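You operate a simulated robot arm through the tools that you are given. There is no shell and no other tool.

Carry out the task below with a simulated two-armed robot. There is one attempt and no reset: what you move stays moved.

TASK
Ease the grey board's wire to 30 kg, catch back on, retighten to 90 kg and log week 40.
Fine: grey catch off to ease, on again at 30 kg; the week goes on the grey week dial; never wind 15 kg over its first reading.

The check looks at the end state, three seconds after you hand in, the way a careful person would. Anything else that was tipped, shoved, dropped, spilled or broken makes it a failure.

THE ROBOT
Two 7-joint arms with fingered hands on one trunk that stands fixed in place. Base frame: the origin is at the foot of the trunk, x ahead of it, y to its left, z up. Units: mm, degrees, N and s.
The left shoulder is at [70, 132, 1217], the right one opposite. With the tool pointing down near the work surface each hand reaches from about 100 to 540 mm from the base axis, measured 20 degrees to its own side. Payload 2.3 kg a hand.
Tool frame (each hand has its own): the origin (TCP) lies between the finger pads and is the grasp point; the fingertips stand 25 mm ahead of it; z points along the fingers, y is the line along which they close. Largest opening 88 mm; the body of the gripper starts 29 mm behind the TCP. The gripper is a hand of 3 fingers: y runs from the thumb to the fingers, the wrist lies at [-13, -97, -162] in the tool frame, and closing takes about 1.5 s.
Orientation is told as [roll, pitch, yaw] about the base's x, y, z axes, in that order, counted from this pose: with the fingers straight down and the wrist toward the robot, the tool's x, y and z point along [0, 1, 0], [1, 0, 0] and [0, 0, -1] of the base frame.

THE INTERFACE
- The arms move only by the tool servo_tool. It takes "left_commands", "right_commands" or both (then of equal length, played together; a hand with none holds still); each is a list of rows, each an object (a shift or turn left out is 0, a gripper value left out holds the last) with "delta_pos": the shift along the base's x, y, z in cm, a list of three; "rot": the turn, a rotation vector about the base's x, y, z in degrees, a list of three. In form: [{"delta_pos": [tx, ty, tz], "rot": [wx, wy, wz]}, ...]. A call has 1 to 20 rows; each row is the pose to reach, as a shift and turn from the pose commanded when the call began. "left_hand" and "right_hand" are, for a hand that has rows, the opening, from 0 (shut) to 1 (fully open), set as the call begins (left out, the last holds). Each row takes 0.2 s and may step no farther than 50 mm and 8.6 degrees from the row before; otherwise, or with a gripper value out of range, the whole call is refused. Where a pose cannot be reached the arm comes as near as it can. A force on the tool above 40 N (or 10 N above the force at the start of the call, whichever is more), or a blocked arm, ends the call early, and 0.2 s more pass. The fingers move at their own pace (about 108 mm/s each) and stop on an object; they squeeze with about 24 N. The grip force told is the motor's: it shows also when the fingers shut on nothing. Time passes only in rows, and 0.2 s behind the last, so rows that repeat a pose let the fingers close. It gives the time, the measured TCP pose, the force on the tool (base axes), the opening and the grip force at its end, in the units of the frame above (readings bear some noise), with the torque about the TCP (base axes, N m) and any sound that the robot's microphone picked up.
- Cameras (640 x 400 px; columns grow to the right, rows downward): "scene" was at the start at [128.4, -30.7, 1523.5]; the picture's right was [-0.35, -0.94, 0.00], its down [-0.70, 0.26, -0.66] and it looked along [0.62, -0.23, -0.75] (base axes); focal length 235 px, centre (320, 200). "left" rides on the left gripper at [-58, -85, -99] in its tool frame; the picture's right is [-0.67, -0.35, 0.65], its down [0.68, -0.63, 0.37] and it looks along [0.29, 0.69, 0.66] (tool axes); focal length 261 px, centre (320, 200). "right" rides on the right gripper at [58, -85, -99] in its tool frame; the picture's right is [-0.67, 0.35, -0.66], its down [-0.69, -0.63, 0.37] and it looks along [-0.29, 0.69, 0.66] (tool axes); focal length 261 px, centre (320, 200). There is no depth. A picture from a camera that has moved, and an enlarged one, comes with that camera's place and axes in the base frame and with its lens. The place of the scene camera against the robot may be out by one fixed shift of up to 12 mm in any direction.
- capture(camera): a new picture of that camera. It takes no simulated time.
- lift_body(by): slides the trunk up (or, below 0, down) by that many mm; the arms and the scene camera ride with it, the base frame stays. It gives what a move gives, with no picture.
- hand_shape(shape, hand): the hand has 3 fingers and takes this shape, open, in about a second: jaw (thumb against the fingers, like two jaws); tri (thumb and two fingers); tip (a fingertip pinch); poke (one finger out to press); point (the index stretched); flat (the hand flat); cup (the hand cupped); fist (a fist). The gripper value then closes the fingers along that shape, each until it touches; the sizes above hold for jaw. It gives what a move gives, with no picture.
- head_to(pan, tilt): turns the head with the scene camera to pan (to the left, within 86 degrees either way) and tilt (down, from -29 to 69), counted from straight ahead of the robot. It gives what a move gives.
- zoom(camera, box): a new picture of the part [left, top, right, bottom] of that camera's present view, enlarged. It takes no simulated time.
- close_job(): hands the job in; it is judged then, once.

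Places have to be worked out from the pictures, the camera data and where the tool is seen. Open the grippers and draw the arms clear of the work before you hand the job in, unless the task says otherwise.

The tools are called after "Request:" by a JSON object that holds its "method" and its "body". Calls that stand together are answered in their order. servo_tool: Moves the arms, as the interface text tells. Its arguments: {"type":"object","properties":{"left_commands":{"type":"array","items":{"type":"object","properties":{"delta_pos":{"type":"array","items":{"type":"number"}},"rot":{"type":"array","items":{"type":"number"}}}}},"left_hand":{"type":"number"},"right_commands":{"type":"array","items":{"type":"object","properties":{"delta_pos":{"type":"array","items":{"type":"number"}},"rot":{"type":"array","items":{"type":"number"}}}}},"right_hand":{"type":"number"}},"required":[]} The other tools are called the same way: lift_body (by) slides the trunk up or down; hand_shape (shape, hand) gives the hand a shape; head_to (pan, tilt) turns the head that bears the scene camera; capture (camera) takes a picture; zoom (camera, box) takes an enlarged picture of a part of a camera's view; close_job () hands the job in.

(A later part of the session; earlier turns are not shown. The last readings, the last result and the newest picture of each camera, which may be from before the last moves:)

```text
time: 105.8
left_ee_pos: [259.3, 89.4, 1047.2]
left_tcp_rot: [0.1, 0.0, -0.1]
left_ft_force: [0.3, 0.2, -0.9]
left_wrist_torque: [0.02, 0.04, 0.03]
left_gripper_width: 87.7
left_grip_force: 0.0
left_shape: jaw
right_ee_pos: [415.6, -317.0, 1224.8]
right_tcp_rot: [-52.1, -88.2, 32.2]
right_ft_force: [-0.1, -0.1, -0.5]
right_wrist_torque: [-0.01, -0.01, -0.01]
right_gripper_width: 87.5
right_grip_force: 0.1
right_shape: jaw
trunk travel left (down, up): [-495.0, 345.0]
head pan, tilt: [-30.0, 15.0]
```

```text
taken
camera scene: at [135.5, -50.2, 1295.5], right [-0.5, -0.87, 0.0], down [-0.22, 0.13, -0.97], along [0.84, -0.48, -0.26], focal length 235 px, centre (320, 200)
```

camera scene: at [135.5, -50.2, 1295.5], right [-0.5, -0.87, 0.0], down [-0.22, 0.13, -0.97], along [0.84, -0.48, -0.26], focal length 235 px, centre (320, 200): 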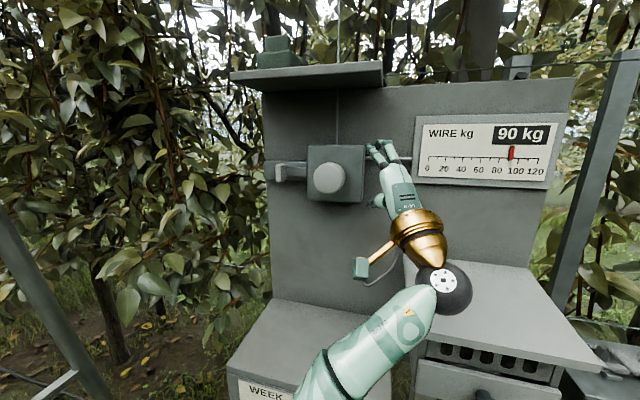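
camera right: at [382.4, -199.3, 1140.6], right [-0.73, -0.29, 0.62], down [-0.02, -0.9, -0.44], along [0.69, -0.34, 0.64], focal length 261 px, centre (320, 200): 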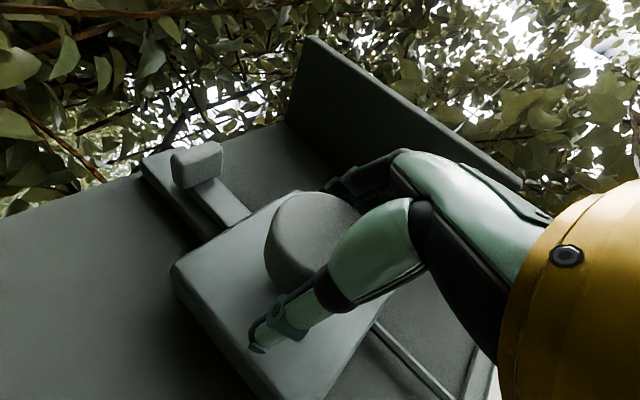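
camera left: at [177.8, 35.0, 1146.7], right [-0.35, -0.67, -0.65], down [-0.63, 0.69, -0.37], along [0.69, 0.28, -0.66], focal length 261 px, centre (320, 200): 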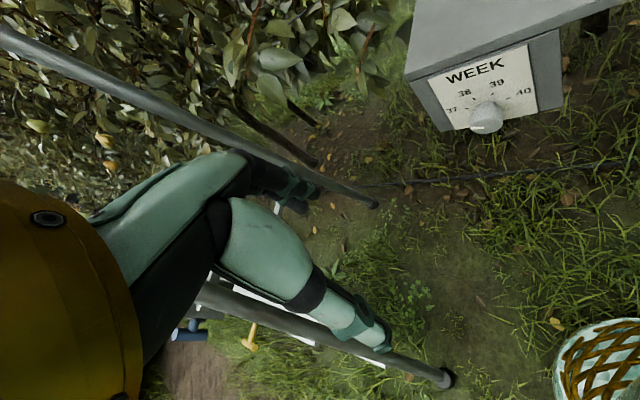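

The right hand is clear, gauge 90, catch on. The week dial's white pointer is at 37 (left) and must go clockwise roughly 150° to 40. I'll look at the left arm's posture and the dial from the scene camera.

Request:
{"method": "head_to", "body": {"pan": 5, "tilt": 55}}

Request:
{"method": "capture", "body": {"camera": "scene"}}

Request:
{"method": "head_to", "body": {"pan": 40, "tilt": 40}}

Request:
{"method": "capture", "body": {"camera": "scene"}}

```text
time: 106.8
left_ee_pos: [260.9, 91.2, 1048.3]
left_tcp_rot: [0.0, 0.0, -0.2]
left_ft_force: [1.0, -1.1, 0.1]
left_wrist_torque: [-0.01, 0.0, 0.01]
left_gripper_width: 87.8
left_grip_force: 0.0
left_shape: jaw
right_ee_pos: [417.0, -316.2, 1224.4]
right_tcp_rot: [-51.1, -88.3, 31.1]
right_ft_force: [0.9, 0.4, 0.4]
right_wrist_torque: [-0.02, -0.03, 0.01]
right_gripper_width: 87.6
right_grip_force: 0.0
right_shape: jaw
trunk travel left (down, up): [-495.0, 345.0]
head pan, tilt: [5.0, 55.0]
```

```text
taken
camera scene: at [127.0, 2.8, 1235.3], right [0.09, -1.0, 0.0], down [-0.82, -0.07, -0.57], along [0.57, 0.05, -0.82], focal length 235 px, centre (320, 200)
```

scene: 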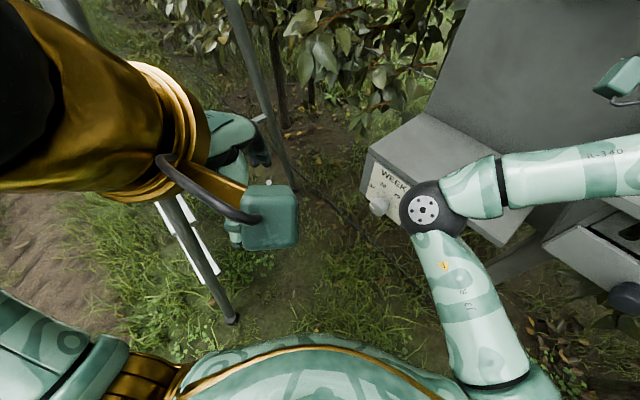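

```text
time: 107.8
left_ee_pos: [260.1, 89.6, 1048.2]
left_tcp_rot: [0.0, -0.1, -0.1]
left_ft_force: [-0.5, -0.5, 0.6]
left_wrist_torque: [0.0, 0.01, 0.03]
left_gripper_width: 87.8
left_grip_force: 0.1
left_shape: jaw
right_ee_pos: [417.7, -317.7, 1224.6]
right_tcp_rot: [-51.2, -88.3, 31.1]
right_ft_force: [0.2, -0.4, -0.2]
right_wrist_torque: [0.0, 0.03, 0.01]
right_gripper_width: 87.7
right_grip_force: 0.1
right_shape: jaw
trunk travel left (down, up): [-495.0, 345.0]
head pan, tilt: [40.0, 40.0]
```

```text
taken
camera scene: at [120.3, 51.2, 1255.9], right [0.64, -0.77, 0.0], down [-0.49, -0.41, -0.77], along [0.59, 0.49, -0.64], focal length 235 px, centre (320, 200)
```

scene: 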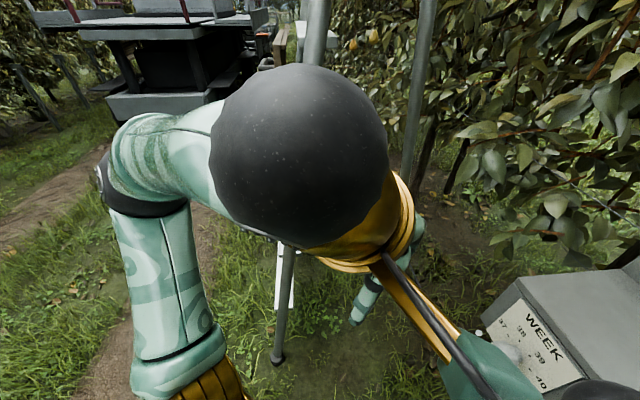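

The left elbow is out to the left (a good posture for the dial), while the right arm's elbow is in the middle. I'll first retract the right arm the way it came: move right, raise the trunk 80 mm, then swing back to fingers-down.

Request:
{"method": "servo_tool", "body": {"right_commands": [{"delta_pos": [-2.0, -1.3, 0]}, {"delta_pos": [-4.0, -2.5, 0]}]}}

Request:
{"method": "lift_body", "body": {"by": 80}}

Request:
{"method": "servo_tool", "body": {"right_commands": [{"delta_pos": [-1.7, -0.8, 1.5], "rot": [0, 0, -8]}, {"delta_pos": [-3.4, -1.6, 3.0], "rot": [0, 0, -16]}, {"delta_pos": [-5.0, -2.4, 4.5], "rot": [0, 0, -24]}, {"delta_pos": [-5.0, -2.4, 4.5], "rot": [0, 0, -24]}]}}

Request:
{"method": "head_to", "body": {"pan": -30, "tilt": 30}}

Request:
{"method": "capture", "body": {"camera": "scene"}}

```text
time: 108.4
left_ee_pos: [259.7, 90.0, 1047.7]
left_tcp_rot: [0.0, 0.0, -0.1]
left_ft_force: [0.1, 0.6, -0.8]
left_wrist_torque: [-0.01, -0.02, 0.01]
left_gripper_width: 87.6
left_grip_force: 0.0
left_shape: jaw
right_ee_pos: [376.1, -341.9, 1225.3]
right_tcp_rot: [-52.6, -88.2, 32.7]
right_ft_force: [0.2, 0.2, -0.7]
right_wrist_torque: [0.03, 0.01, -0.02]
right_gripper_width: 87.8
right_grip_force: 0.1
right_shape: jaw
trunk travel left (down, up): [-495.0, 345.0]
head pan, tilt: [40.0, 40.0]
```

```text
time: 109.6
left_ee_pos: [261.4, 90.9, 1129.1]
left_tcp_rot: [-0.1, 0.0, -0.1]
left_ft_force: [-0.3, 0.1, 0.0]
left_wrist_torque: [-0.03, 0.0, -0.01]
left_gripper_width: 87.5
left_grip_force: 0.1
left_shape: jaw
right_ee_pos: [378.1, -341.1, 1304.0]
right_tcp_rot: [-51.4, -88.2, 31.4]
right_ft_force: [0.2, 0.7, 0.0]
right_wrist_torque: [0.03, 0.03, -0.02]
right_gripper_width: 87.7
right_grip_force: 0.1
right_shape: jaw
trunk travel left (down, up): [-575.0, 265.0]
head pan, tilt: [40.0, 40.0]
```

```text
time: 110.6
left_ee_pos: [259.9, 91.6, 1128.7]
left_tcp_rot: [0.0, 0.0, -0.1]
left_ft_force: [-0.1, -0.1, -0.2]
left_wrist_torque: [-0.02, -0.05, 0.02]
left_gripper_width: 88.0
left_grip_force: 0.0
left_shape: jaw
right_ee_pos: [328.2, -365.1, 1349.5]
right_tcp_rot: [-51.9, -88.2, 7.8]
right_ft_force: [0.3, 0.1, -0.5]
right_wrist_torque: [-0.01, 0.05, -0.03]
right_gripper_width: 87.6
right_grip_force: 0.0
right_shape: jaw
trunk travel left (down, up): [-575.0, 265.0]
head pan, tilt: [40.0, 40.0]
```

```text
time: 112.0
left_ee_pos: [260.0, 89.8, 1127.6]
left_tcp_rot: [-0.1, 0.0, -0.1]
left_ft_force: [-0.3, 0.4, 0.6]
left_wrist_torque: [0.01, -0.01, -0.02]
left_gripper_width: 87.5
left_grip_force: 0.0
left_shape: jaw
right_ee_pos: [327.7, -364.8, 1349.8]
right_tcp_rot: [-51.7, -88.2, 7.7]
right_ft_force: [0.1, -0.1, 0.0]
right_wrist_torque: [-0.01, -0.04, -0.03]
right_gripper_width: 87.6
right_grip_force: 0.1
right_shape: jaw
trunk travel left (down, up): [-575.0, 265.0]
head pan, tilt: [-30.0, 30.0]
```

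```text
taken
camera scene: at [133.4, -48.5, 1351.2], right [-0.5, -0.87, 0.0], down [-0.43, 0.25, -0.87], along [0.75, -0.43, -0.5], focal length 235 px, centre (320, 200)
```

scene: 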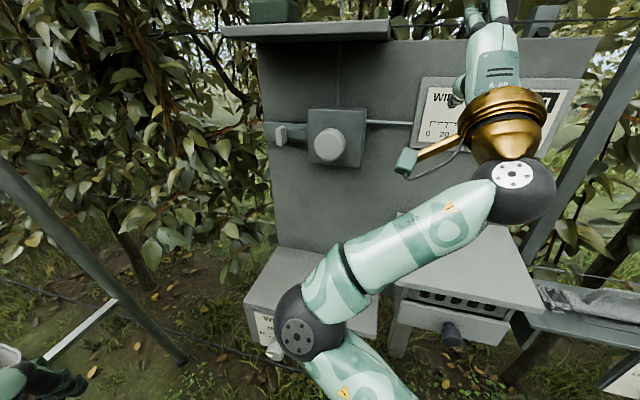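

Now swing the right hand back to fingers-down and draw it back to the side.

Request:
{"method": "servo_tool", "body": {"right_commands": [{"delta_pos": [-0.5, 0.2, -1.7], "rot": [2.93, 7.08, 2.93]}, {"delta_pos": [-0.9, 0.4, -3.3], "rot": [5.86, 14.15, 5.86]}, {"delta_pos": [-1.4, 0.5, -5.0], "rot": [8.8, 21.23, 8.8]}, {"delta_pos": [-1.9, 0.7, -6.6], "rot": [11.73, 28.31, 11.73]}, {"delta_pos": [-2.3, 0.9, -8.3], "rot": [14.66, 35.39, 14.66]}, {"delta_pos": [-2.8, 1.1, -9.9], "rot": [17.59, 42.46, 17.59]}, {"delta_pos": [-3.3, 1.2, -11.6], "rot": [20.52, 49.54, 20.52]}, {"delta_pos": [-3.7, 1.4, -13.2], "rot": [23.45, 56.62, 23.45]}, {"delta_pos": [-4.2, 1.6, -14.9], "rot": [26.39, 63.7, 26.39]}, {"delta_pos": [-4.7, 1.8, -16.5], "rot": [29.32, 70.78, 29.32]}, {"delta_pos": [-5.1, 1.9, -18.2], "rot": [32.25, 77.85, 32.25]}, {"delta_pos": [-5.6, 2.1, -19.8], "rot": [35.18, 84.93, 35.18]}]}}

Request:
{"method": "servo_tool", "body": {"right_commands": [{"delta_pos": [-3.5, -2.0, 0]}, {"delta_pos": [-7.0, -4.0, 0]}, {"delta_pos": [-10.5, -6.0, 0]}, {"delta_pos": [-14, -8.0, 0]}]}}

Request:
{"method": "capture", "body": {"camera": "scene"}}

```text
time: 114.6
left_ee_pos: [260.9, 90.5, 1127.2]
left_tcp_rot: [0.0, 0.1, -0.1]
left_ft_force: [-0.2, 1.4, -0.2]
left_wrist_torque: [0.02, 0.01, 0.0]
left_gripper_width: 87.5
left_grip_force: 0.0
left_shape: jaw
right_ee_pos: [272.4, -343.7, 1150.2]
right_tcp_rot: [1.1, 1.1, 1.4]
right_ft_force: [0.5, -0.5, 0.8]
right_wrist_torque: [-0.01, 0.0, 0.05]
right_gripper_width: 87.8
right_grip_force: 0.0
right_shape: jaw
trunk travel left (down, up): [-575.0, 265.0]
head pan, tilt: [-30.0, 30.0]
```

```text
time: 115.6
left_ee_pos: [258.6, 89.1, 1128.3]
left_tcp_rot: [-0.1, -0.1, -0.1]
left_ft_force: [-0.8, 0.2, -0.6]
left_wrist_torque: [0.01, -0.01, 0.0]
left_gripper_width: 87.5
left_grip_force: 0.0
left_shape: jaw
right_ee_pos: [132.3, -422.9, 1148.0]
right_tcp_rot: [1.0, 0.9, 1.3]
right_ft_force: [-1.0, -0.4, -0.5]
right_wrist_torque: [0.0, -0.04, -0.03]
right_gripper_width: 87.7
right_grip_force: 0.1
right_shape: jaw
right hand out of reach, approached as far as the arm can: row 4
trunk travel left (down, up): [-575.0, 265.0]
head pan, tilt: [-30.0, 30.0]
```

```text
taken
camera scene: at [131.6, -49.9, 1351.4], right [-0.5, -0.87, 0.0], down [-0.43, 0.25, -0.87], along [0.75, -0.43, -0.5], focal length 235 px, centre (320, 200)
```

scene: 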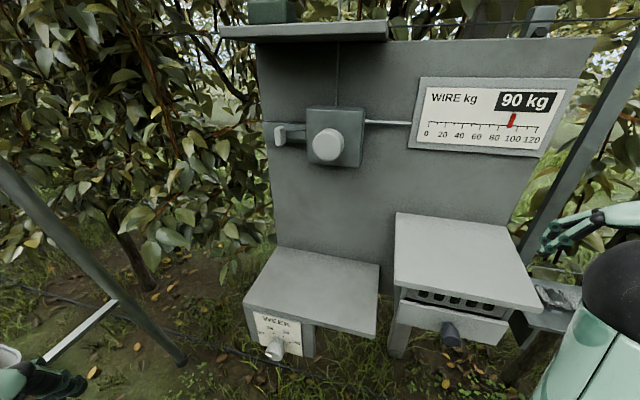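

Right arm is clear; gauge 90 and catch on. Now I'll measure the week dial with the scene and left cameras.

Request:
{"method": "zoom", "body": {"camera": "scene", "box": [235, 295, 335, 370]}}

Request:
{"method": "capture", "body": {"camera": "left"}}

```text
5.33 times, centred on (285, 332) of scene
camera zoom: at [131.6, -49.9, 1351.4], right [-0.5, -0.87, 0.0], down [-0.43, 0.25, -0.87], along [0.75, -0.43, -0.5], focal length 1254 px, centre (507, -507)
```

zoom: 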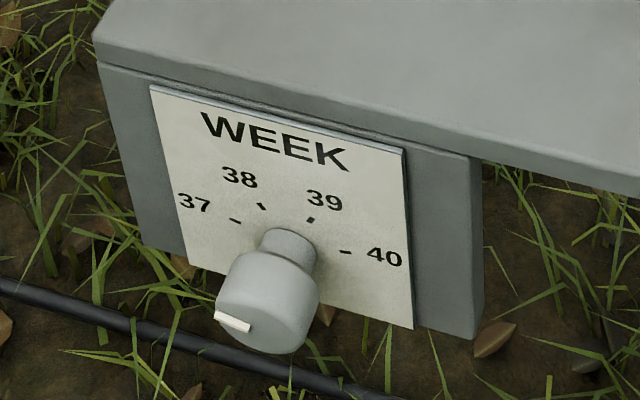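

```text
taken
camera left: at [173.3, 31.9, 1227.5], right [-0.35, -0.67, -0.66], down [-0.63, 0.69, -0.37], along [0.7, 0.28, -0.66], focal length 261 px, centre (320, 200)
```

left: 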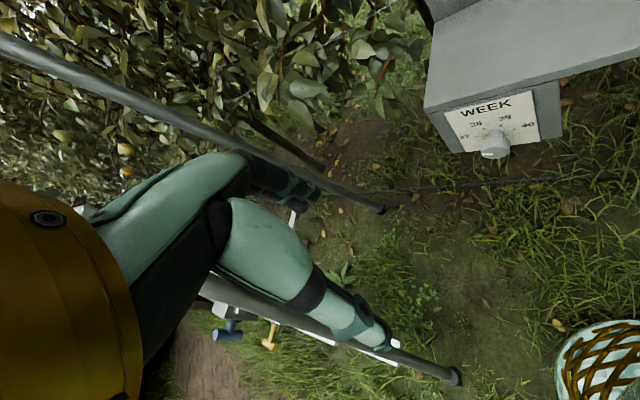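

Now the dial geometry is clear: the axis is at e≈243, z≈744, panel plane n·p≈427, knob face ≈390, about 42 mm across; marks at 165°/115°/65°/15°. Before lowering the trunk later, I'll tuck the right hand further back, then start bringing the left hand round.

Request:
{"method": "servo_tool", "body": {"right_commands": [{"delta_pos": [-2.1, 2.1, 0]}, {"delta_pos": [-4.2, 4.2, 0]}, {"delta_pos": [-6.2, 6.3, 0]}]}}

Request:
{"method": "servo_tool", "body": {"left_commands": [{"delta_pos": [3.3, -1.0, 1.04], "rot": [-1.76, -4.25, -1.76]}, {"delta_pos": [6.52, -2.02, 1.68], "rot": [-3.52, -8.49, -3.52]}, {"delta_pos": [9.55, -2.93, 2.03], "rot": [-5.28, -12.74, -5.28]}, {"delta_pos": [12.36, -3.86, 2.18], "rot": [-7.03, -16.98, -7.03]}, {"delta_pos": [14.99, -4.86, 2.22], "rot": [-8.79, -21.23, -8.79]}, {"delta_pos": [17.39, -5.86, 2.03], "rot": [-10.55, -25.47, -10.55]}, {"delta_pos": [19.69, -6.85, 1.63], "rot": [-12.31, -29.72, -12.31]}, {"delta_pos": [21.76, -7.8, 0.98], "rot": [-14.07, -33.96, -14.07]}, {"delta_pos": [23.6, -8.63, -0.1], "rot": [-15.83, -38.21, -15.83]}, {"delta_pos": [25.12, -9.52, -1.36], "rot": [-17.58, -42.45, -17.58]}]}}

Request:
{"method": "head_to", "body": {"pan": -10, "tilt": 40}}

Request:
{"method": "capture", "body": {"camera": "scene"}}

```text
time: 116.4
left_ee_pos: [260.8, 91.4, 1128.8]
left_tcp_rot: [-0.2, 0.0, -0.1]
left_ft_force: [0.1, 0.2, -0.5]
left_wrist_torque: [-0.04, -0.03, -0.01]
left_gripper_width: 87.4
left_grip_force: 0.2
left_shape: jaw
right_ee_pos: [86.1, -359.1, 1130.1]
right_tcp_rot: [0.7, 1.0, 1.3]
right_ft_force: [0.2, -0.2, 0.2]
right_wrist_torque: [0.01, -0.01, -0.01]
right_gripper_width: 87.8
right_grip_force: 0.1
right_shape: jaw
right hand out of reach, approached as far as the arm can: row 1, 2, 3
trunk travel left (down, up): [-575.0, 265.0]
head pan, tilt: [-30.0, 30.0]
```

```text
time: 118.6
left_ee_pos: [513.0, -6.0, 1112.5]
left_tcp_rot: [-13.2, -44.2, -13.2]
left_ft_force: [0.2, 0.6, 0.2]
left_wrist_torque: [0.01, -0.03, -0.01]
left_gripper_width: 87.6
left_grip_force: 0.1
left_shape: jaw
right_ee_pos: [86.8, -359.3, 1128.6]
right_tcp_rot: [0.8, 1.2, 1.2]
right_ft_force: [-0.2, 0.8, -0.2]
right_wrist_torque: [-0.03, -0.02, -0.01]
right_gripper_width: 87.6
right_grip_force: 0.1
right_shape: jaw
trunk travel left (down, up): [-575.0, 265.0]
head pan, tilt: [-30.0, 30.0]
```

```text
time: 119.5
left_ee_pos: [511.3, -4.9, 1115.4]
left_tcp_rot: [-13.2, -44.2, -13.3]
left_ft_force: [0.5, 0.8, -0.1]
left_wrist_torque: [0.0, 0.01, 0.01]
left_gripper_width: 87.7
left_grip_force: 0.0
left_shape: jaw
right_ee_pos: [85.1, -358.9, 1127.7]
right_tcp_rot: [0.9, 1.1, 1.2]
right_ft_force: [0.1, 0.2, 0.6]
right_wrist_torque: [-0.01, -0.02, -0.02]
right_gripper_width: 87.5
right_grip_force: 0.0
right_shape: jaw
trunk travel left (down, up): [-575.0, 265.0]
head pan, tilt: [-10.0, 40.0]
```

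```text
taken
camera scene: at [138.6, -18.4, 1336.0], right [-0.17, -0.98, 0.0], down [-0.63, 0.11, -0.77], along [0.75, -0.13, -0.64], focal length 235 px, centre (320, 200)
```

scene: 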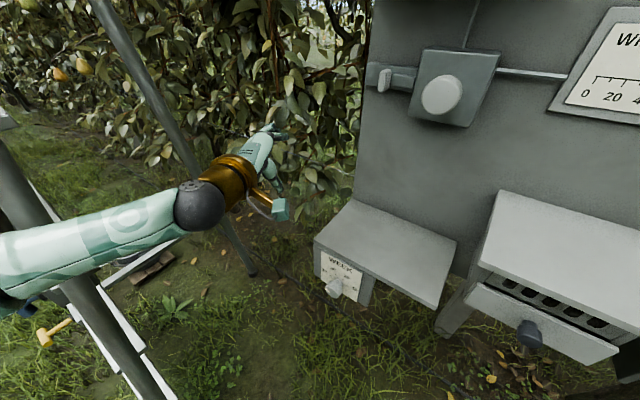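

The left arm followed cleanly. I'll check the left elbow's clearance to the ladder before continuing.

Request:
{"method": "head_to", "body": {"pan": 50, "tilt": 35}}

Request:
{"method": "capture", "body": {"camera": "scene"}}

```text
time: 120.8
left_ee_pos: [511.6, -4.2, 1114.0]
left_tcp_rot: [-13.2, -44.3, -13.3]
left_ft_force: [0.4, 0.2, -0.6]
left_wrist_torque: [0.0, -0.01, -0.03]
left_gripper_width: 87.7
left_grip_force: 0.1
left_shape: jaw
right_ee_pos: [86.4, -358.7, 1128.3]
right_tcp_rot: [0.9, 1.1, 1.3]
right_ft_force: [-0.5, 0.3, 0.6]
right_wrist_torque: [0.01, 0.04, 0.0]
right_gripper_width: 87.7
right_grip_force: 0.0
right_shape: jaw
trunk travel left (down, up): [-575.0, 265.0]
head pan, tilt: [50.0, 35.0]
```

```text
taken
camera scene: at [111.7, 63.9, 1343.5], right [0.77, -0.64, 0.0], down [-0.37, -0.44, -0.82], along [0.53, 0.63, -0.57], focal length 235 px, centre (320, 200)
```

scene: 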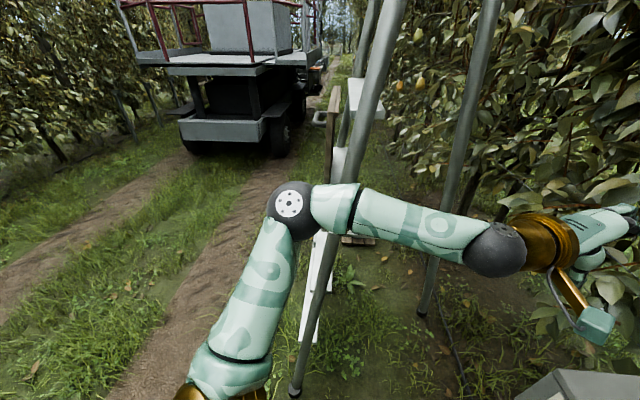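

The ladder pole is well beyond the arm (by its apparent width it stands around y≈440), so the elbow is clear. I'll continue the left arm's swing down and round to point at the board, ending in front of and above the dial.

Request:
{"method": "servo_tool", "body": {"left_commands": [{"delta_pos": [1.19, -0.85, -1.41], "rot": [-1.76, -4.25, -1.76]}, {"delta_pos": [1.94, -1.65, -2.9], "rot": [-3.52, -8.49, -3.52]}, {"delta_pos": [2.37, -2.41, -4.49], "rot": [-5.28, -12.74, -5.28]}, {"delta_pos": [2.47, -3.11, -6.07], "rot": [-7.03, -16.98, -7.03]}, {"delta_pos": [2.25, -3.76, -7.78], "rot": [-8.79, -21.23, -8.79]}, {"delta_pos": [1.49, -4.34, -9.5], "rot": [-10.55, -25.47, -10.55]}, {"delta_pos": [0.22, -4.86, -11.16], "rot": [-12.31, -29.72, -12.31]}, {"delta_pos": [-1.46, -5.32, -12.66], "rot": [-14.07, -33.96, -14.07]}, {"delta_pos": [-3.55, -5.6, -13.92], "rot": [-15.83, -38.21, -15.83]}, {"delta_pos": [-6.14, -5.82, -15.04], "rot": [-17.58, -42.45, -17.58]}]}}

Request:
{"method": "head_to", "body": {"pan": -15, "tilt": 45}}

Request:
{"method": "capture", "body": {"camera": "scene"}}

Request:
{"method": "capture", "body": {"camera": "left"}}

```text
time: 123.0
left_ee_pos: [448.7, -63.0, 964.7]
left_tcp_rot: [108.4, -89.9, -153.4]
left_ft_force: [-1.0, 0.3, 0.6]
left_wrist_torque: [-0.01, 0.0, -0.01]
left_gripper_width: 87.6
left_grip_force: 0.0
left_shape: jaw
right_ee_pos: [86.1, -359.8, 1129.0]
right_tcp_rot: [0.9, 1.1, 1.2]
right_ft_force: [-0.6, 0.3, -0.2]
right_wrist_torque: [-0.01, -0.02, 0.0]
right_gripper_width: 87.7
right_grip_force: 0.0
right_shape: jaw
trunk travel left (down, up): [-575.0, 265.0]
head pan, tilt: [50.0, 35.0]
```

```text
time: 124.3
left_ee_pos: [448.4, -61.8, 965.1]
left_tcp_rot: [27.1, -89.8, -72.1]
left_ft_force: [-0.1, 0.3, -0.1]
left_wrist_torque: [-0.03, -0.01, 0.0]
left_gripper_width: 87.8
left_grip_force: 0.1
left_shape: jaw
right_ee_pos: [86.1, -358.7, 1128.7]
right_tcp_rot: [0.9, 1.0, 1.2]
right_ft_force: [-0.7, 0.3, 0.7]
right_wrist_torque: [0.0, -0.01, -0.02]
right_gripper_width: 87.7
right_grip_force: 0.0
right_shape: jaw
trunk travel left (down, up): [-575.0, 265.0]
head pan, tilt: [-15.0, 45.0]
```

```text
taken
camera scene: at [133.6, -24.5, 1328.6], right [-0.26, -0.97, 0.0], down [-0.68, 0.18, -0.71], along [0.68, -0.18, -0.71], focal length 235 px, centre (320, 200)
```

scene: 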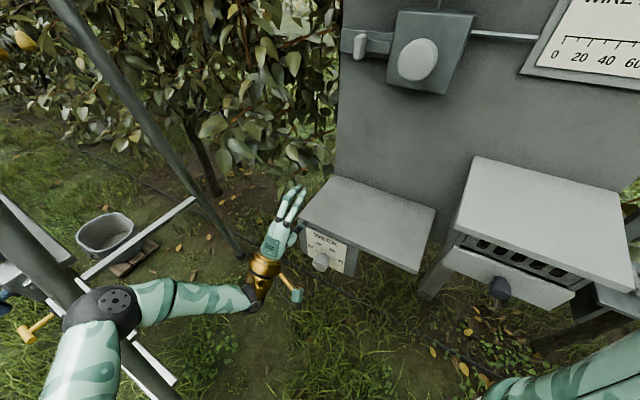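

```text
taken
camera left: at [336.7, -32.2, 880.2], right [-0.01, -0.94, -0.35], down [0.74, 0.23, -0.63], along [0.67, -0.27, 0.69], focal length 261 px, centre (320, 200)
```

left: 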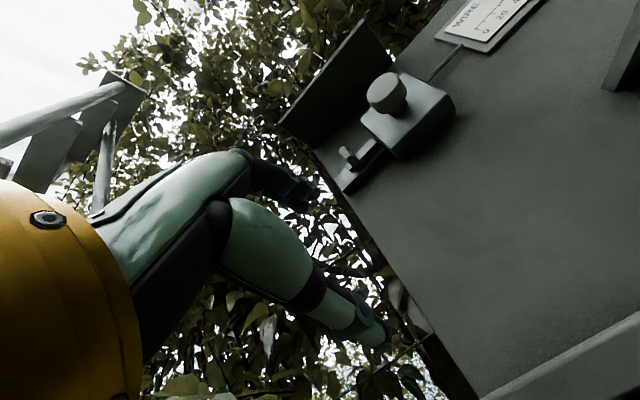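

The left hand now points at the board at [448,-62,965], elbow well out to the left. I'll bring it in line with the dial axis at standoff (z 914 now), then lower the trunk 170 mm so it comes down in front of the dial.

Request:
{"method": "servo_tool", "body": {"left_commands": [{"delta_pos": [-1.1, -0.3, -1.7]}, {"delta_pos": [-2.2, -0.7, -3.4]}, {"delta_pos": [-3.25, -1.0, -5.1]}, {"delta_pos": [-3.25, -1.0, -5.1]}]}}

Request:
{"method": "lift_body", "body": {"by": -100}}

Request:
{"method": "capture", "body": {"camera": "scene"}}

Request:
{"method": "capture", "body": {"camera": "right"}}

```text
time: 125.3
left_ee_pos: [416.2, -71.1, 913.9]
left_tcp_rot: [41.5, -90.0, -86.5]
left_ft_force: [0.3, -0.3, 0.4]
left_wrist_torque: [0.02, -0.01, 0.03]
left_gripper_width: 87.7
left_grip_force: 0.1
left_shape: jaw
right_ee_pos: [85.9, -359.3, 1128.6]
right_tcp_rot: [0.8, 1.1, 1.3]
right_ft_force: [-0.4, -0.1, -0.2]
right_wrist_torque: [-0.02, 0.0, 0.03]
right_gripper_width: 87.6
right_grip_force: 0.1
right_shape: jaw
trunk travel left (down, up): [-575.0, 265.0]
head pan, tilt: [-15.0, 45.0]
```

```text
time: 126.6
left_ee_pos: [415.7, -71.7, 813.3]
left_tcp_rot: [45.5, -89.8, -90.5]
left_ft_force: [-0.3, -0.1, -0.1]
left_wrist_torque: [0.01, -0.01, -0.02]
left_gripper_width: 87.5
left_grip_force: 0.0
left_shape: jaw
right_ee_pos: [85.6, -358.5, 1028.6]
right_tcp_rot: [0.9, 1.1, 1.2]
right_ft_force: [0.0, 0.4, 0.4]
right_wrist_torque: [-0.01, 0.0, -0.05]
right_gripper_width: 87.8
right_grip_force: 0.1
right_shape: jaw
trunk travel left (down, up): [-475.0, 365.0]
head pan, tilt: [-15.0, 45.0]
```

```text
taken
camera scene: at [133.4, -24.5, 1228.7], right [-0.26, -0.97, 0.0], down [-0.68, 0.18, -0.71], along [0.68, -0.18, -0.71], focal length 235 px, centre (320, 200)
```

scene: 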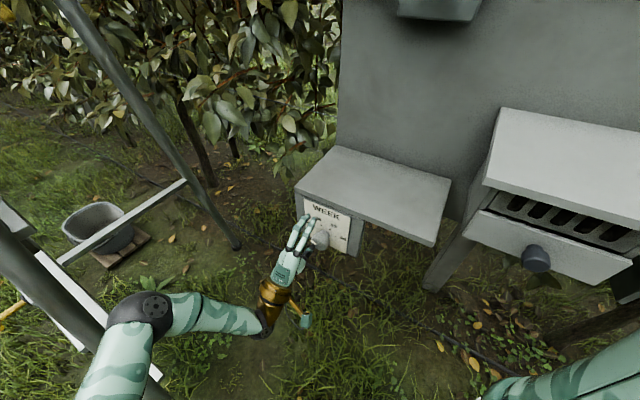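

```text
taken
camera right: at [1.2, -304.5, 1130.3], right [0.38, -0.67, 0.64], down [-0.62, -0.69, -0.36], along [0.69, -0.26, -0.68], focal length 261 px, centre (320, 200)
```

right: 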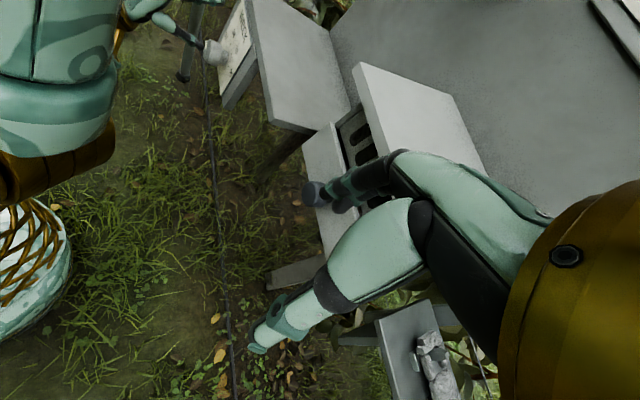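

Both hands have clearance (right fingers ≥60 mm from the drawer knob). I'll lower the remaining 69 mm and look at the alignment with the dial knob.

Request:
{"method": "lift_body", "body": {"by": -69}}

Request:
{"method": "capture", "body": {"camera": "scene"}}

Request:
{"method": "capture", "body": {"camera": "left"}}

Request:
{"method": "zoom", "body": {"camera": "scene", "box": [240, 150, 400, 260]}}

```text
time: 127.7
left_ee_pos: [416.9, -71.0, 745.2]
left_tcp_rot: [47.5, -90.0, -92.4]
left_ft_force: [0.1, -0.5, -0.2]
left_wrist_torque: [-0.02, 0.0, -0.01]
left_gripper_width: 87.8
left_grip_force: 0.1
left_shape: jaw
right_ee_pos: [87.2, -359.3, 959.2]
right_tcp_rot: [0.9, 1.0, 1.2]
right_ft_force: [0.1, -1.1, 0.1]
right_wrist_torque: [0.02, 0.01, 0.0]
right_gripper_width: 87.6
right_grip_force: 0.0
right_shape: jaw
trunk travel left (down, up): [-406.0, 434.0]
head pan, tilt: [-15.0, 45.0]
```

```text
taken
camera scene: at [133.4, -24.5, 1159.6], right [-0.26, -0.97, 0.0], down [-0.68, 0.18, -0.71], along [0.68, -0.18, -0.71], focal length 235 px, centre (320, 200)
```

scene: 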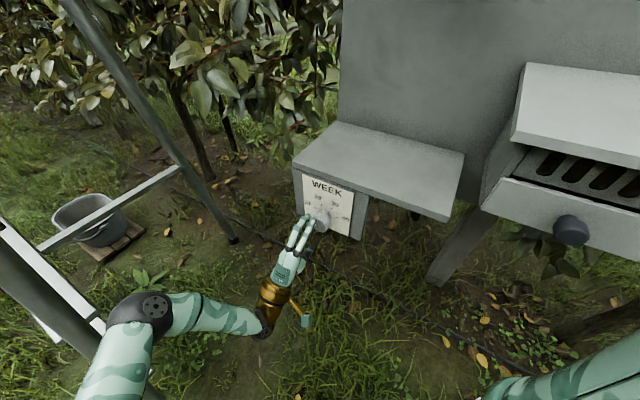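

```text
taken
camera left: at [304.1, -41.0, 659.4], right [-0.01, -0.94, -0.35], down [0.74, 0.23, -0.63], along [0.67, -0.27, 0.69], focal length 261 px, centre (320, 200)
```

left: 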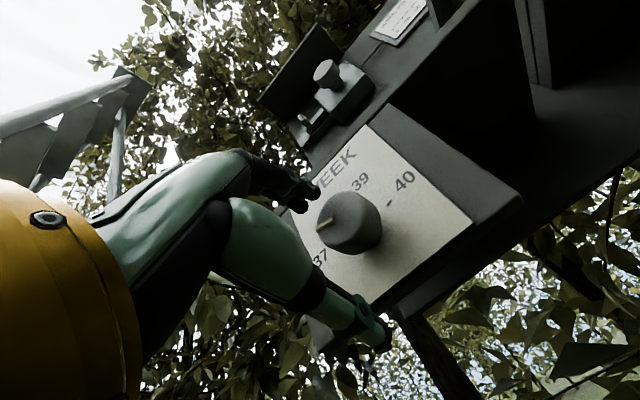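

```text
3.64 times, centred on (320, 205) of scene
camera zoom: at [133.4, -24.5, 1159.6], right [-0.26, -0.97, 0.0], down [-0.68, 0.18, -0.71], along [0.68, -0.18, -0.71], focal length 855 px, centre (320, 182)
```

zoom: 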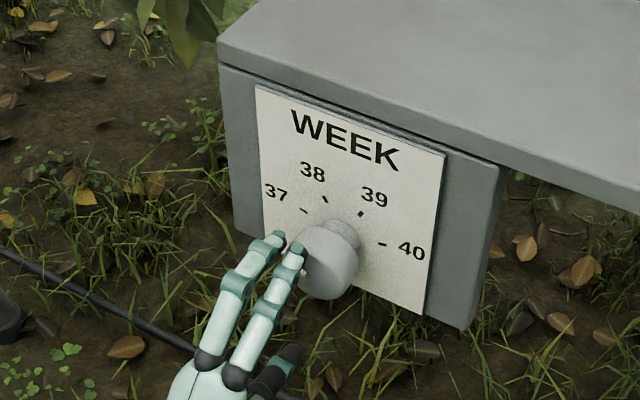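

Good view of the dial from below-left. I'll zoom both cameras to refine the knob's position relative to the hand.

Request:
{"method": "zoom", "body": {"camera": "left", "box": [270, 160, 430, 260]}}

Request:
{"method": "zoom", "body": {"camera": "scene", "box": [290, 165, 370, 240]}}

```text
4.00 times, centred on (350, 210) of left
camera zoom: at [304.1, -41.0, 659.4], right [-0.01, -0.94, -0.35], down [0.74, 0.23, -0.63], along [0.67, -0.27, 0.69], focal length 1043 px, centre (200, 160)
```

zoom: 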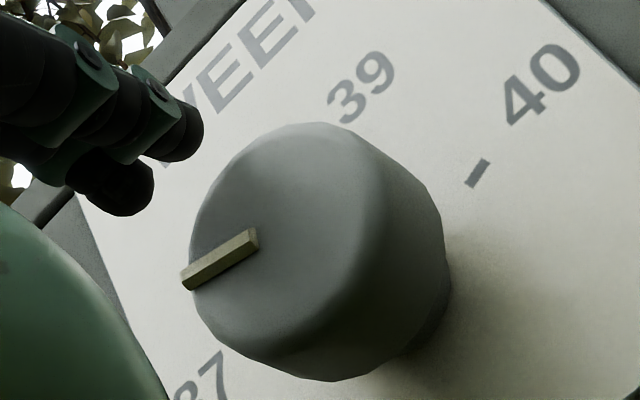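

```text
5.33 times, centred on (330, 202) of scene
camera zoom: at [133.4, -24.5, 1159.6], right [-0.26, -0.97, 0.0], down [-0.68, 0.18, -0.71], along [0.68, -0.18, -0.71], focal length 1254 px, centre (267, 187)
```

zoom: 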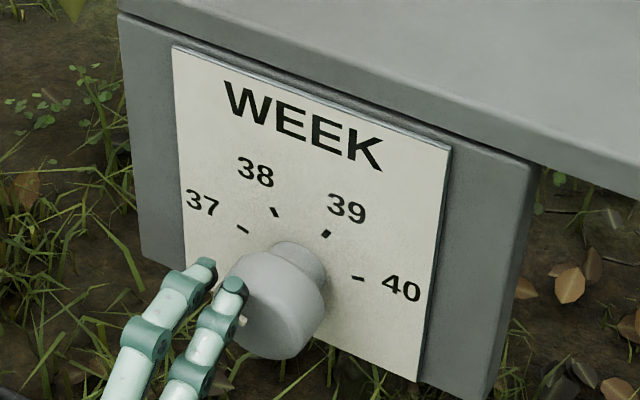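

Refined: the dial axis is at e≈238, z≈772, knob face n·p≈380, panel ≈415 — about 27 mm higher than the hand. I'll back off 10 mm, raise the hand 27 mm and shift to the axis.

Request:
{"method": "servo_tool", "body": {"left_commands": [{"delta_pos": [-0.7, 0.5, 0.5]}, {"delta_pos": [-1.0, 0.4, 1.6]}, {"delta_pos": [-1.17, 0.24, 2.7]}, {"delta_pos": [-1.17, 0.24, 2.7]}]}}

Request:
{"method": "zoom", "body": {"camera": "left", "box": [270, 160, 430, 260]}}

Request:
{"method": "capture", "body": {"camera": "left"}}

Request:
{"method": "zoom", "body": {"camera": "scene", "box": [270, 165, 370, 240]}}

```text
time: 128.7
left_ee_pos: [404.8, -68.4, 771.6]
left_tcp_rot: [43.0, -89.9, -88.0]
left_ft_force: [1.0, 0.2, 0.7]
left_wrist_torque: [-0.02, -0.01, -0.02]
left_gripper_width: 88.0
left_grip_force: 0.1
left_shape: jaw
right_ee_pos: [85.6, -359.6, 959.2]
right_tcp_rot: [1.0, 1.1, 1.2]
right_ft_force: [0.3, -1.4, -0.2]
right_wrist_torque: [0.01, 0.02, 0.01]
right_gripper_width: 88.0
right_grip_force: 0.0
right_shape: jaw
trunk travel left (down, up): [-406.0, 434.0]
head pan, tilt: [-15.0, 45.0]
```

```text
4.00 times, centred on (350, 210) of left
camera zoom: at [293.2, -38.5, 686.7], right [-0.01, -0.94, -0.35], down [0.74, 0.23, -0.63], along [0.67, -0.27, 0.69], focal length 1043 px, centre (200, 160)
```

zoom: 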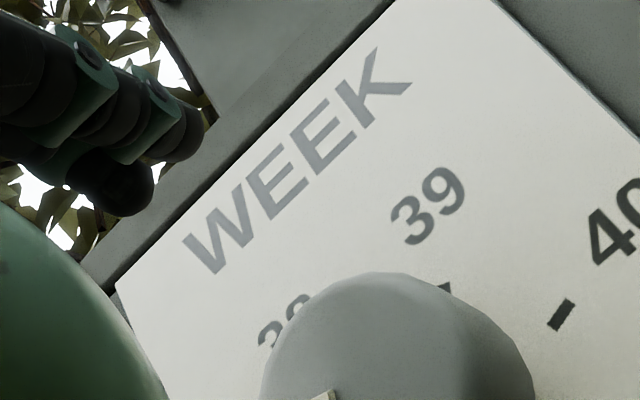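

```text
taken
camera left: at [293.2, -38.5, 686.7], right [-0.01, -0.94, -0.35], down [0.74, 0.23, -0.63], along [0.67, -0.27, 0.69], focal length 261 px, centre (320, 200)
```

left: 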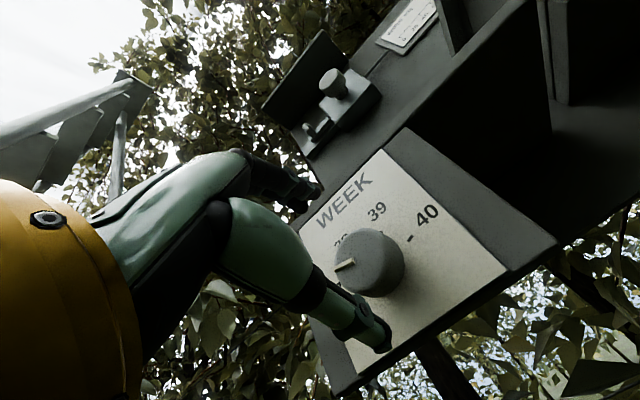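

```text
5.33 times, centred on (320, 202) of scene
camera zoom: at [133.6, -24.5, 1159.6], right [-0.26, -0.97, 0.0], down [-0.68, 0.18, -0.71], along [0.68, -0.18, -0.71], focal length 1254 px, centre (320, 187)
```

zoom: 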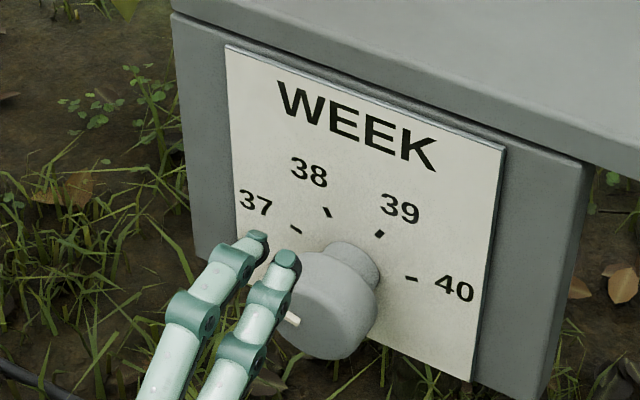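

I'll zoom on the knob in the left view to re-measure after the shift.

Request:
{"method": "zoom", "body": {"camera": "left", "box": [290, 210, 450, 310]}}

```text
4.00 times, centred on (370, 260) of left
camera zoom: at [293.2, -38.5, 686.7], right [-0.01, -0.94, -0.35], down [0.74, 0.23, -0.63], along [0.67, -0.27, 0.69], focal length 1043 px, centre (120, -40)
```

zoom: 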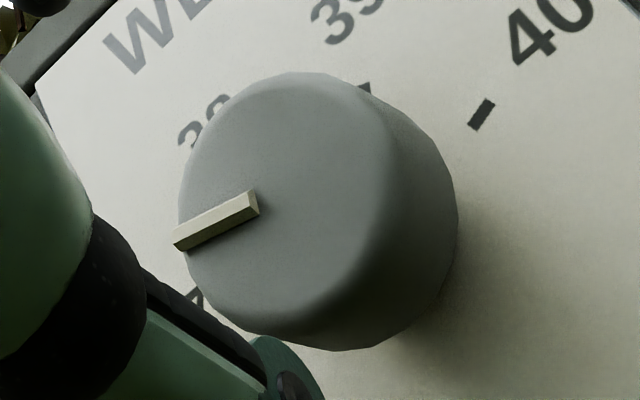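

The two left-camera views agree: knob face centre is at [434,-98,768] and the hand's axis is within 3 mm of it. I'll move straight in 40 mm along the axis so the fingers straddle the knob above and below.

Request:
{"method": "servo_tool", "body": {"left_commands": [{"delta_pos": [0.7, -0.7, -0.3]}, {"delta_pos": [1.4, -1.4, -0.3]}, {"delta_pos": [2.1, -2.1, -0.3]}, {"delta_pos": [2.75, -2.75, -0.3]}, {"delta_pos": [2.75, -2.75, -0.3]}]}}

Request:
{"method": "capture", "body": {"camera": "left"}}

Request:
{"method": "zoom", "body": {"camera": "scene", "box": [270, 165, 370, 240]}}

```text
time: 129.9
left_ee_pos: [431.6, -95.7, 768.0]
left_tcp_rot: [30.8, -90.0, -75.9]
left_ft_force: [-0.2, -0.4, -0.3]
left_wrist_torque: [0.01, 0.01, 0.04]
left_gripper_width: 87.2
left_grip_force: 0.0
left_shape: jaw
right_ee_pos: [85.6, -358.4, 958.5]
right_tcp_rot: [0.9, 1.1, 1.2]
right_ft_force: [-0.4, -0.3, 0.5]
right_wrist_torque: [0.02, -0.03, -0.03]
right_gripper_width: 87.6
right_grip_force: 0.1
right_shape: jaw
trunk travel left (down, up): [-406.0, 434.0]
head pan, tilt: [-15.0, 45.0]
```

```text
taken
camera left: at [320.1, -66.2, 683.5], right [-0.01, -0.94, -0.35], down [0.74, 0.23, -0.63], along [0.67, -0.27, 0.69], focal length 261 px, centre (320, 200)
```

left: 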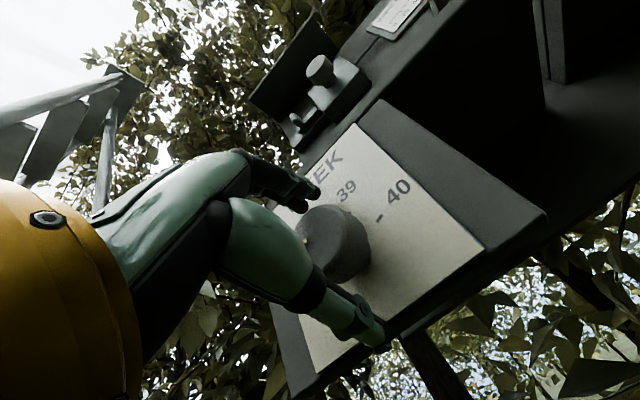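

```text
5.33 times, centred on (320, 202) of scene
camera zoom: at [133.5, -24.5, 1159.6], right [-0.26, -0.97, 0.0], down [-0.68, 0.18, -0.71], along [0.68, -0.18, -0.71], focal length 1254 px, centre (320, 187)
```

zoom: 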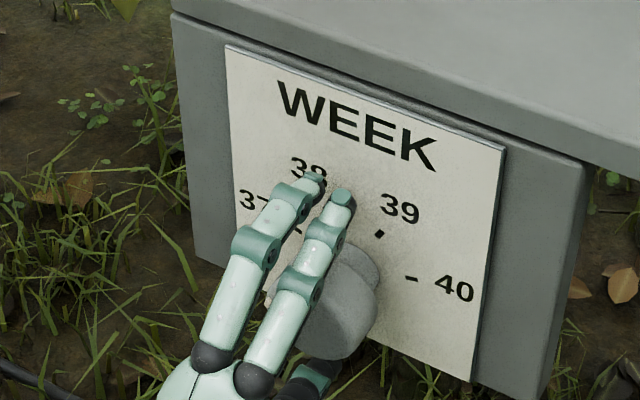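

The knob is between thumb and fingers with no contact. I'll close the left hand on it.

Request:
{"method": "servo_tool", "body": {"left_commands": [{"delta_pos": [0, 0, 0]}, {"delta_pos": [0, 0, 0]}, {"delta_pos": [0, 0, 0]}, {"delta_pos": [0, 0, 0]}, {"delta_pos": [0, 0, 0]}, {"delta_pos": [0, 0, 0]}, {"delta_pos": [0, 0, 0]}, {"delta_pos": [0, 0, 0]}], "left_hand": 0}}

Request:
{"method": "capture", "body": {"camera": "left"}}

Request:
{"method": "zoom", "body": {"camera": "scene", "box": [270, 165, 370, 240]}}

```text
time: 131.7
left_ee_pos: [433.0, -96.2, 768.7]
left_tcp_rot: [14.2, -89.9, -59.3]
left_ft_force: [5.6, -5.6, 0.5]
left_wrist_torque: [0.04, 0.06, 0.0]
left_gripper_width: 31.4
left_grip_force: 24.1
left_shape: jaw
right_ee_pos: [87.1, -361.1, 958.1]
right_tcp_rot: [1.0, 1.1, 1.2]
right_ft_force: [0.2, -0.3, 0.5]
right_wrist_torque: [-0.01, 0.07, -0.03]
right_gripper_width: 87.7
right_grip_force: 0.0
right_shape: jaw
trunk travel left (down, up): [-406.0, 434.0]
head pan, tilt: [-15.0, 45.0]
```

```text
taken
camera left: at [321.3, -67.1, 682.9], right [-0.01, -0.94, -0.35], down [0.74, 0.23, -0.63], along [0.67, -0.27, 0.69], focal length 261 px, centre (320, 200)
```

left: 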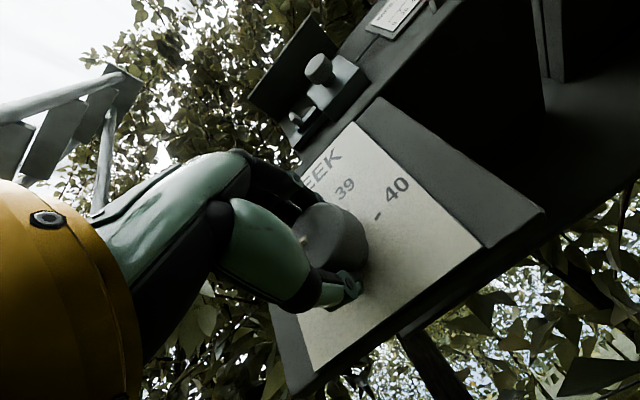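

```text
5.33 times, centred on (320, 202) of scene
camera zoom: at [135.4, -26.2, 1159.4], right [-0.26, -0.97, 0.0], down [-0.68, 0.18, -0.71], along [0.68, -0.18, -0.71], focal length 1254 px, centre (320, 187)
```

zoom: 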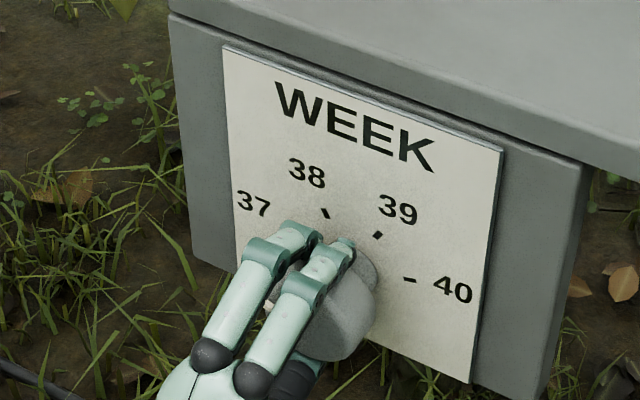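

Knob gripped. I'll turn it clockwise 24° first and check the pointer moves with it.

Request:
{"method": "servo_tool", "body": {"left_commands": [{"delta_pos": [0, 0, 0], "rot": [5.66, -5.66, 0]}, {"delta_pos": [0, 0, 0], "rot": [11.3, -11.3, 0]}, {"delta_pos": [0, 0, 0], "rot": [17, -17, 0]}, {"delta_pos": [0, 0, 0], "rot": [17, -17, 0]}]}}

Request:
{"method": "capture", "body": {"camera": "left"}}

Request:
{"method": "zoom", "body": {"camera": "scene", "box": [270, 165, 370, 240]}}

```text
time: 132.7
left_ee_pos: [433.3, -98.2, 767.7]
left_tcp_rot: [89.7, -65.7, -134.6]
left_ft_force: [8.7, -6.4, 6.3]
left_wrist_torque: [-0.06, -0.01, 0.07]
left_gripper_width: 30.7
left_grip_force: 23.8
left_shape: jaw
right_ee_pos: [85.9, -361.0, 959.3]
right_tcp_rot: [0.9, 1.2, 1.2]
right_ft_force: [-1.3, 0.2, 1.1]
right_wrist_torque: [0.01, -0.01, -0.02]
right_gripper_width: 87.7
right_grip_force: 0.0
right_shape: jaw
trunk travel left (down, up): [-406.0, 434.0]
head pan, tilt: [-15.0, 45.0]
```

```text
taken
camera left: at [349.2, -39.3, 666.7], right [0.13, -0.79, -0.59], down [0.88, 0.37, -0.29], along [0.45, -0.49, 0.75], focal length 261 px, centre (320, 200)
```

left: 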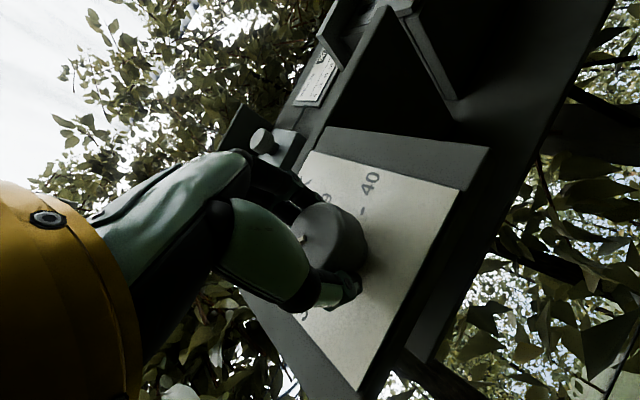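

```text
5.33 times, centred on (320, 202) of scene
camera zoom: at [135.0, -26.4, 1159.5], right [-0.26, -0.97, 0.0], down [-0.68, 0.18, -0.71], along [0.68, -0.18, -0.71], focal length 1254 px, centre (320, 187)
```

zoom: 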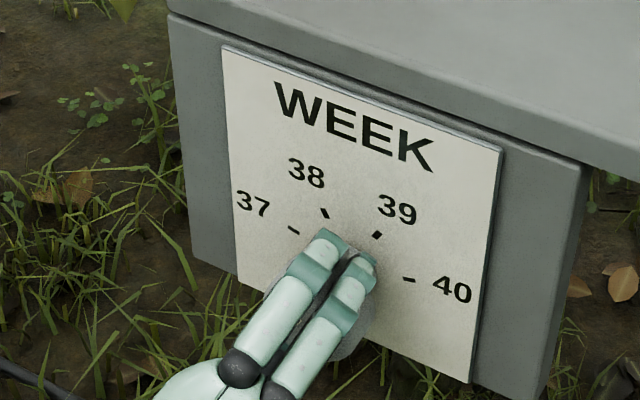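

The pointer stub stays fixed relative to the hand, so the knob is turning with it. I'll continue clockwise another 60°.

Request:
{"method": "servo_tool", "body": {"left_commands": [{"delta_pos": [0, 0, 0], "rot": [5.66, -5.66, 0]}, {"delta_pos": [0, 0, 0], "rot": [11.3, -11.3, 0]}, {"delta_pos": [0, 0, 0], "rot": [17, -17, 0]}, {"delta_pos": [0, 0, 0], "rot": [22.6, -22.6, 0]}, {"delta_pos": [0, 0, 0], "rot": [28.3, -28.3, 0]}, {"delta_pos": [0, 0, 0], "rot": [34, -34, 0]}, {"delta_pos": [0, 0, 0], "rot": [39.6, -39.6, 0]}, {"delta_pos": [0, 0, 0], "rot": [42.4, -42.4, 0]}, {"delta_pos": [0, 0, 0], "rot": [42.4, -42.4, 0]}]}}

Request:
{"method": "capture", "body": {"camera": "left"}}

Request:
{"method": "capture", "body": {"camera": "scene"}}

Request:
{"method": "zoom", "body": {"camera": "scene", "box": [270, 165, 370, 240]}}

```text
time: 134.7
left_ee_pos: [431.8, -98.6, 766.9]
left_tcp_rot: [89.9, -5.6, -135.0]
left_ft_force: [8.1, -10.9, 11.0]
left_wrist_torque: [-0.08, -0.06, 0.04]
left_gripper_width: 30.0
left_grip_force: 24.3
left_shape: jaw
right_ee_pos: [86.7, -360.8, 957.9]
right_tcp_rot: [1.1, 1.1, 1.2]
right_ft_force: [-0.2, 0.1, 0.7]
right_wrist_torque: [0.01, -0.02, -0.01]
right_gripper_width: 87.4
right_grip_force: 0.0
right_shape: jaw
trunk travel left (down, up): [-406.0, 434.0]
head pan, tilt: [-15.0, 45.0]
```

```text
taken
camera left: at [417.0, 28.4, 701.7], right [0.66, -0.26, -0.7], down [0.75, 0.23, 0.62], along [0.0, -0.94, 0.35], focal length 261 px, centre (320, 200)
```

left: 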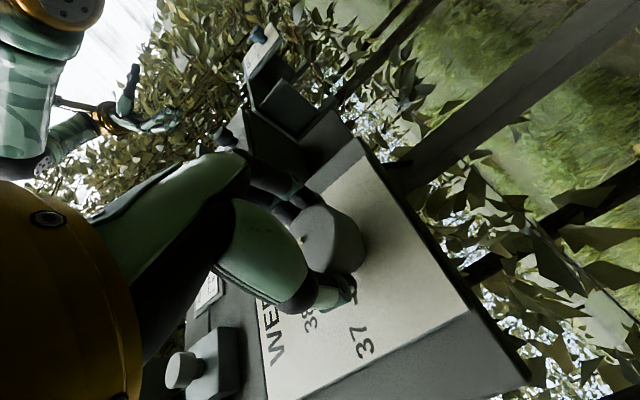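

```text
taken
camera scene: at [134.1, -27.7, 1159.5], right [-0.26, -0.97, 0.0], down [-0.68, 0.19, -0.71], along [0.68, -0.18, -0.71], focal length 235 px, centre (320, 200)
```

scene: 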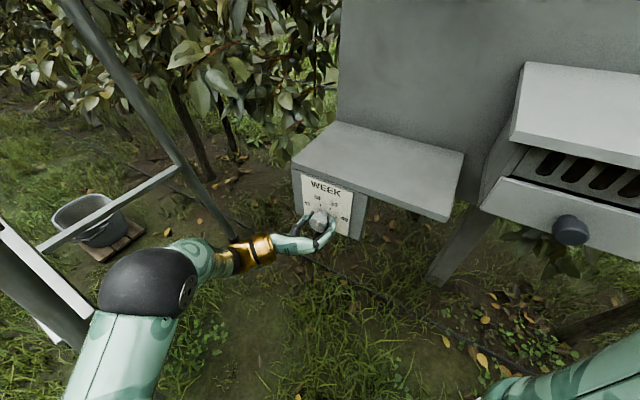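

```text
5.33 times, centred on (320, 202) of scene
camera zoom: at [134.1, -27.7, 1159.5], right [-0.26, -0.97, 0.0], down [-0.68, 0.19, -0.71], along [0.68, -0.18, -0.71], focal length 1254 px, centre (320, 187)
```

zoom: 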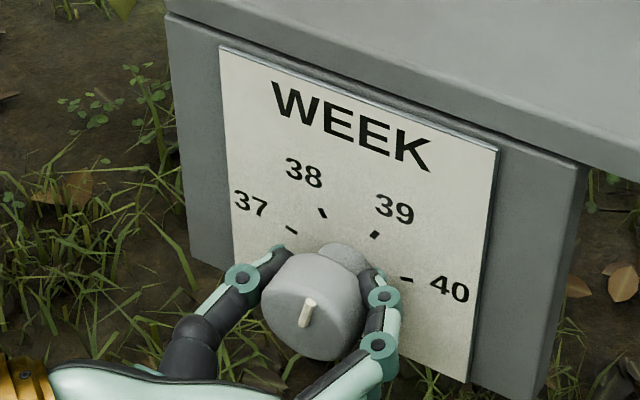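

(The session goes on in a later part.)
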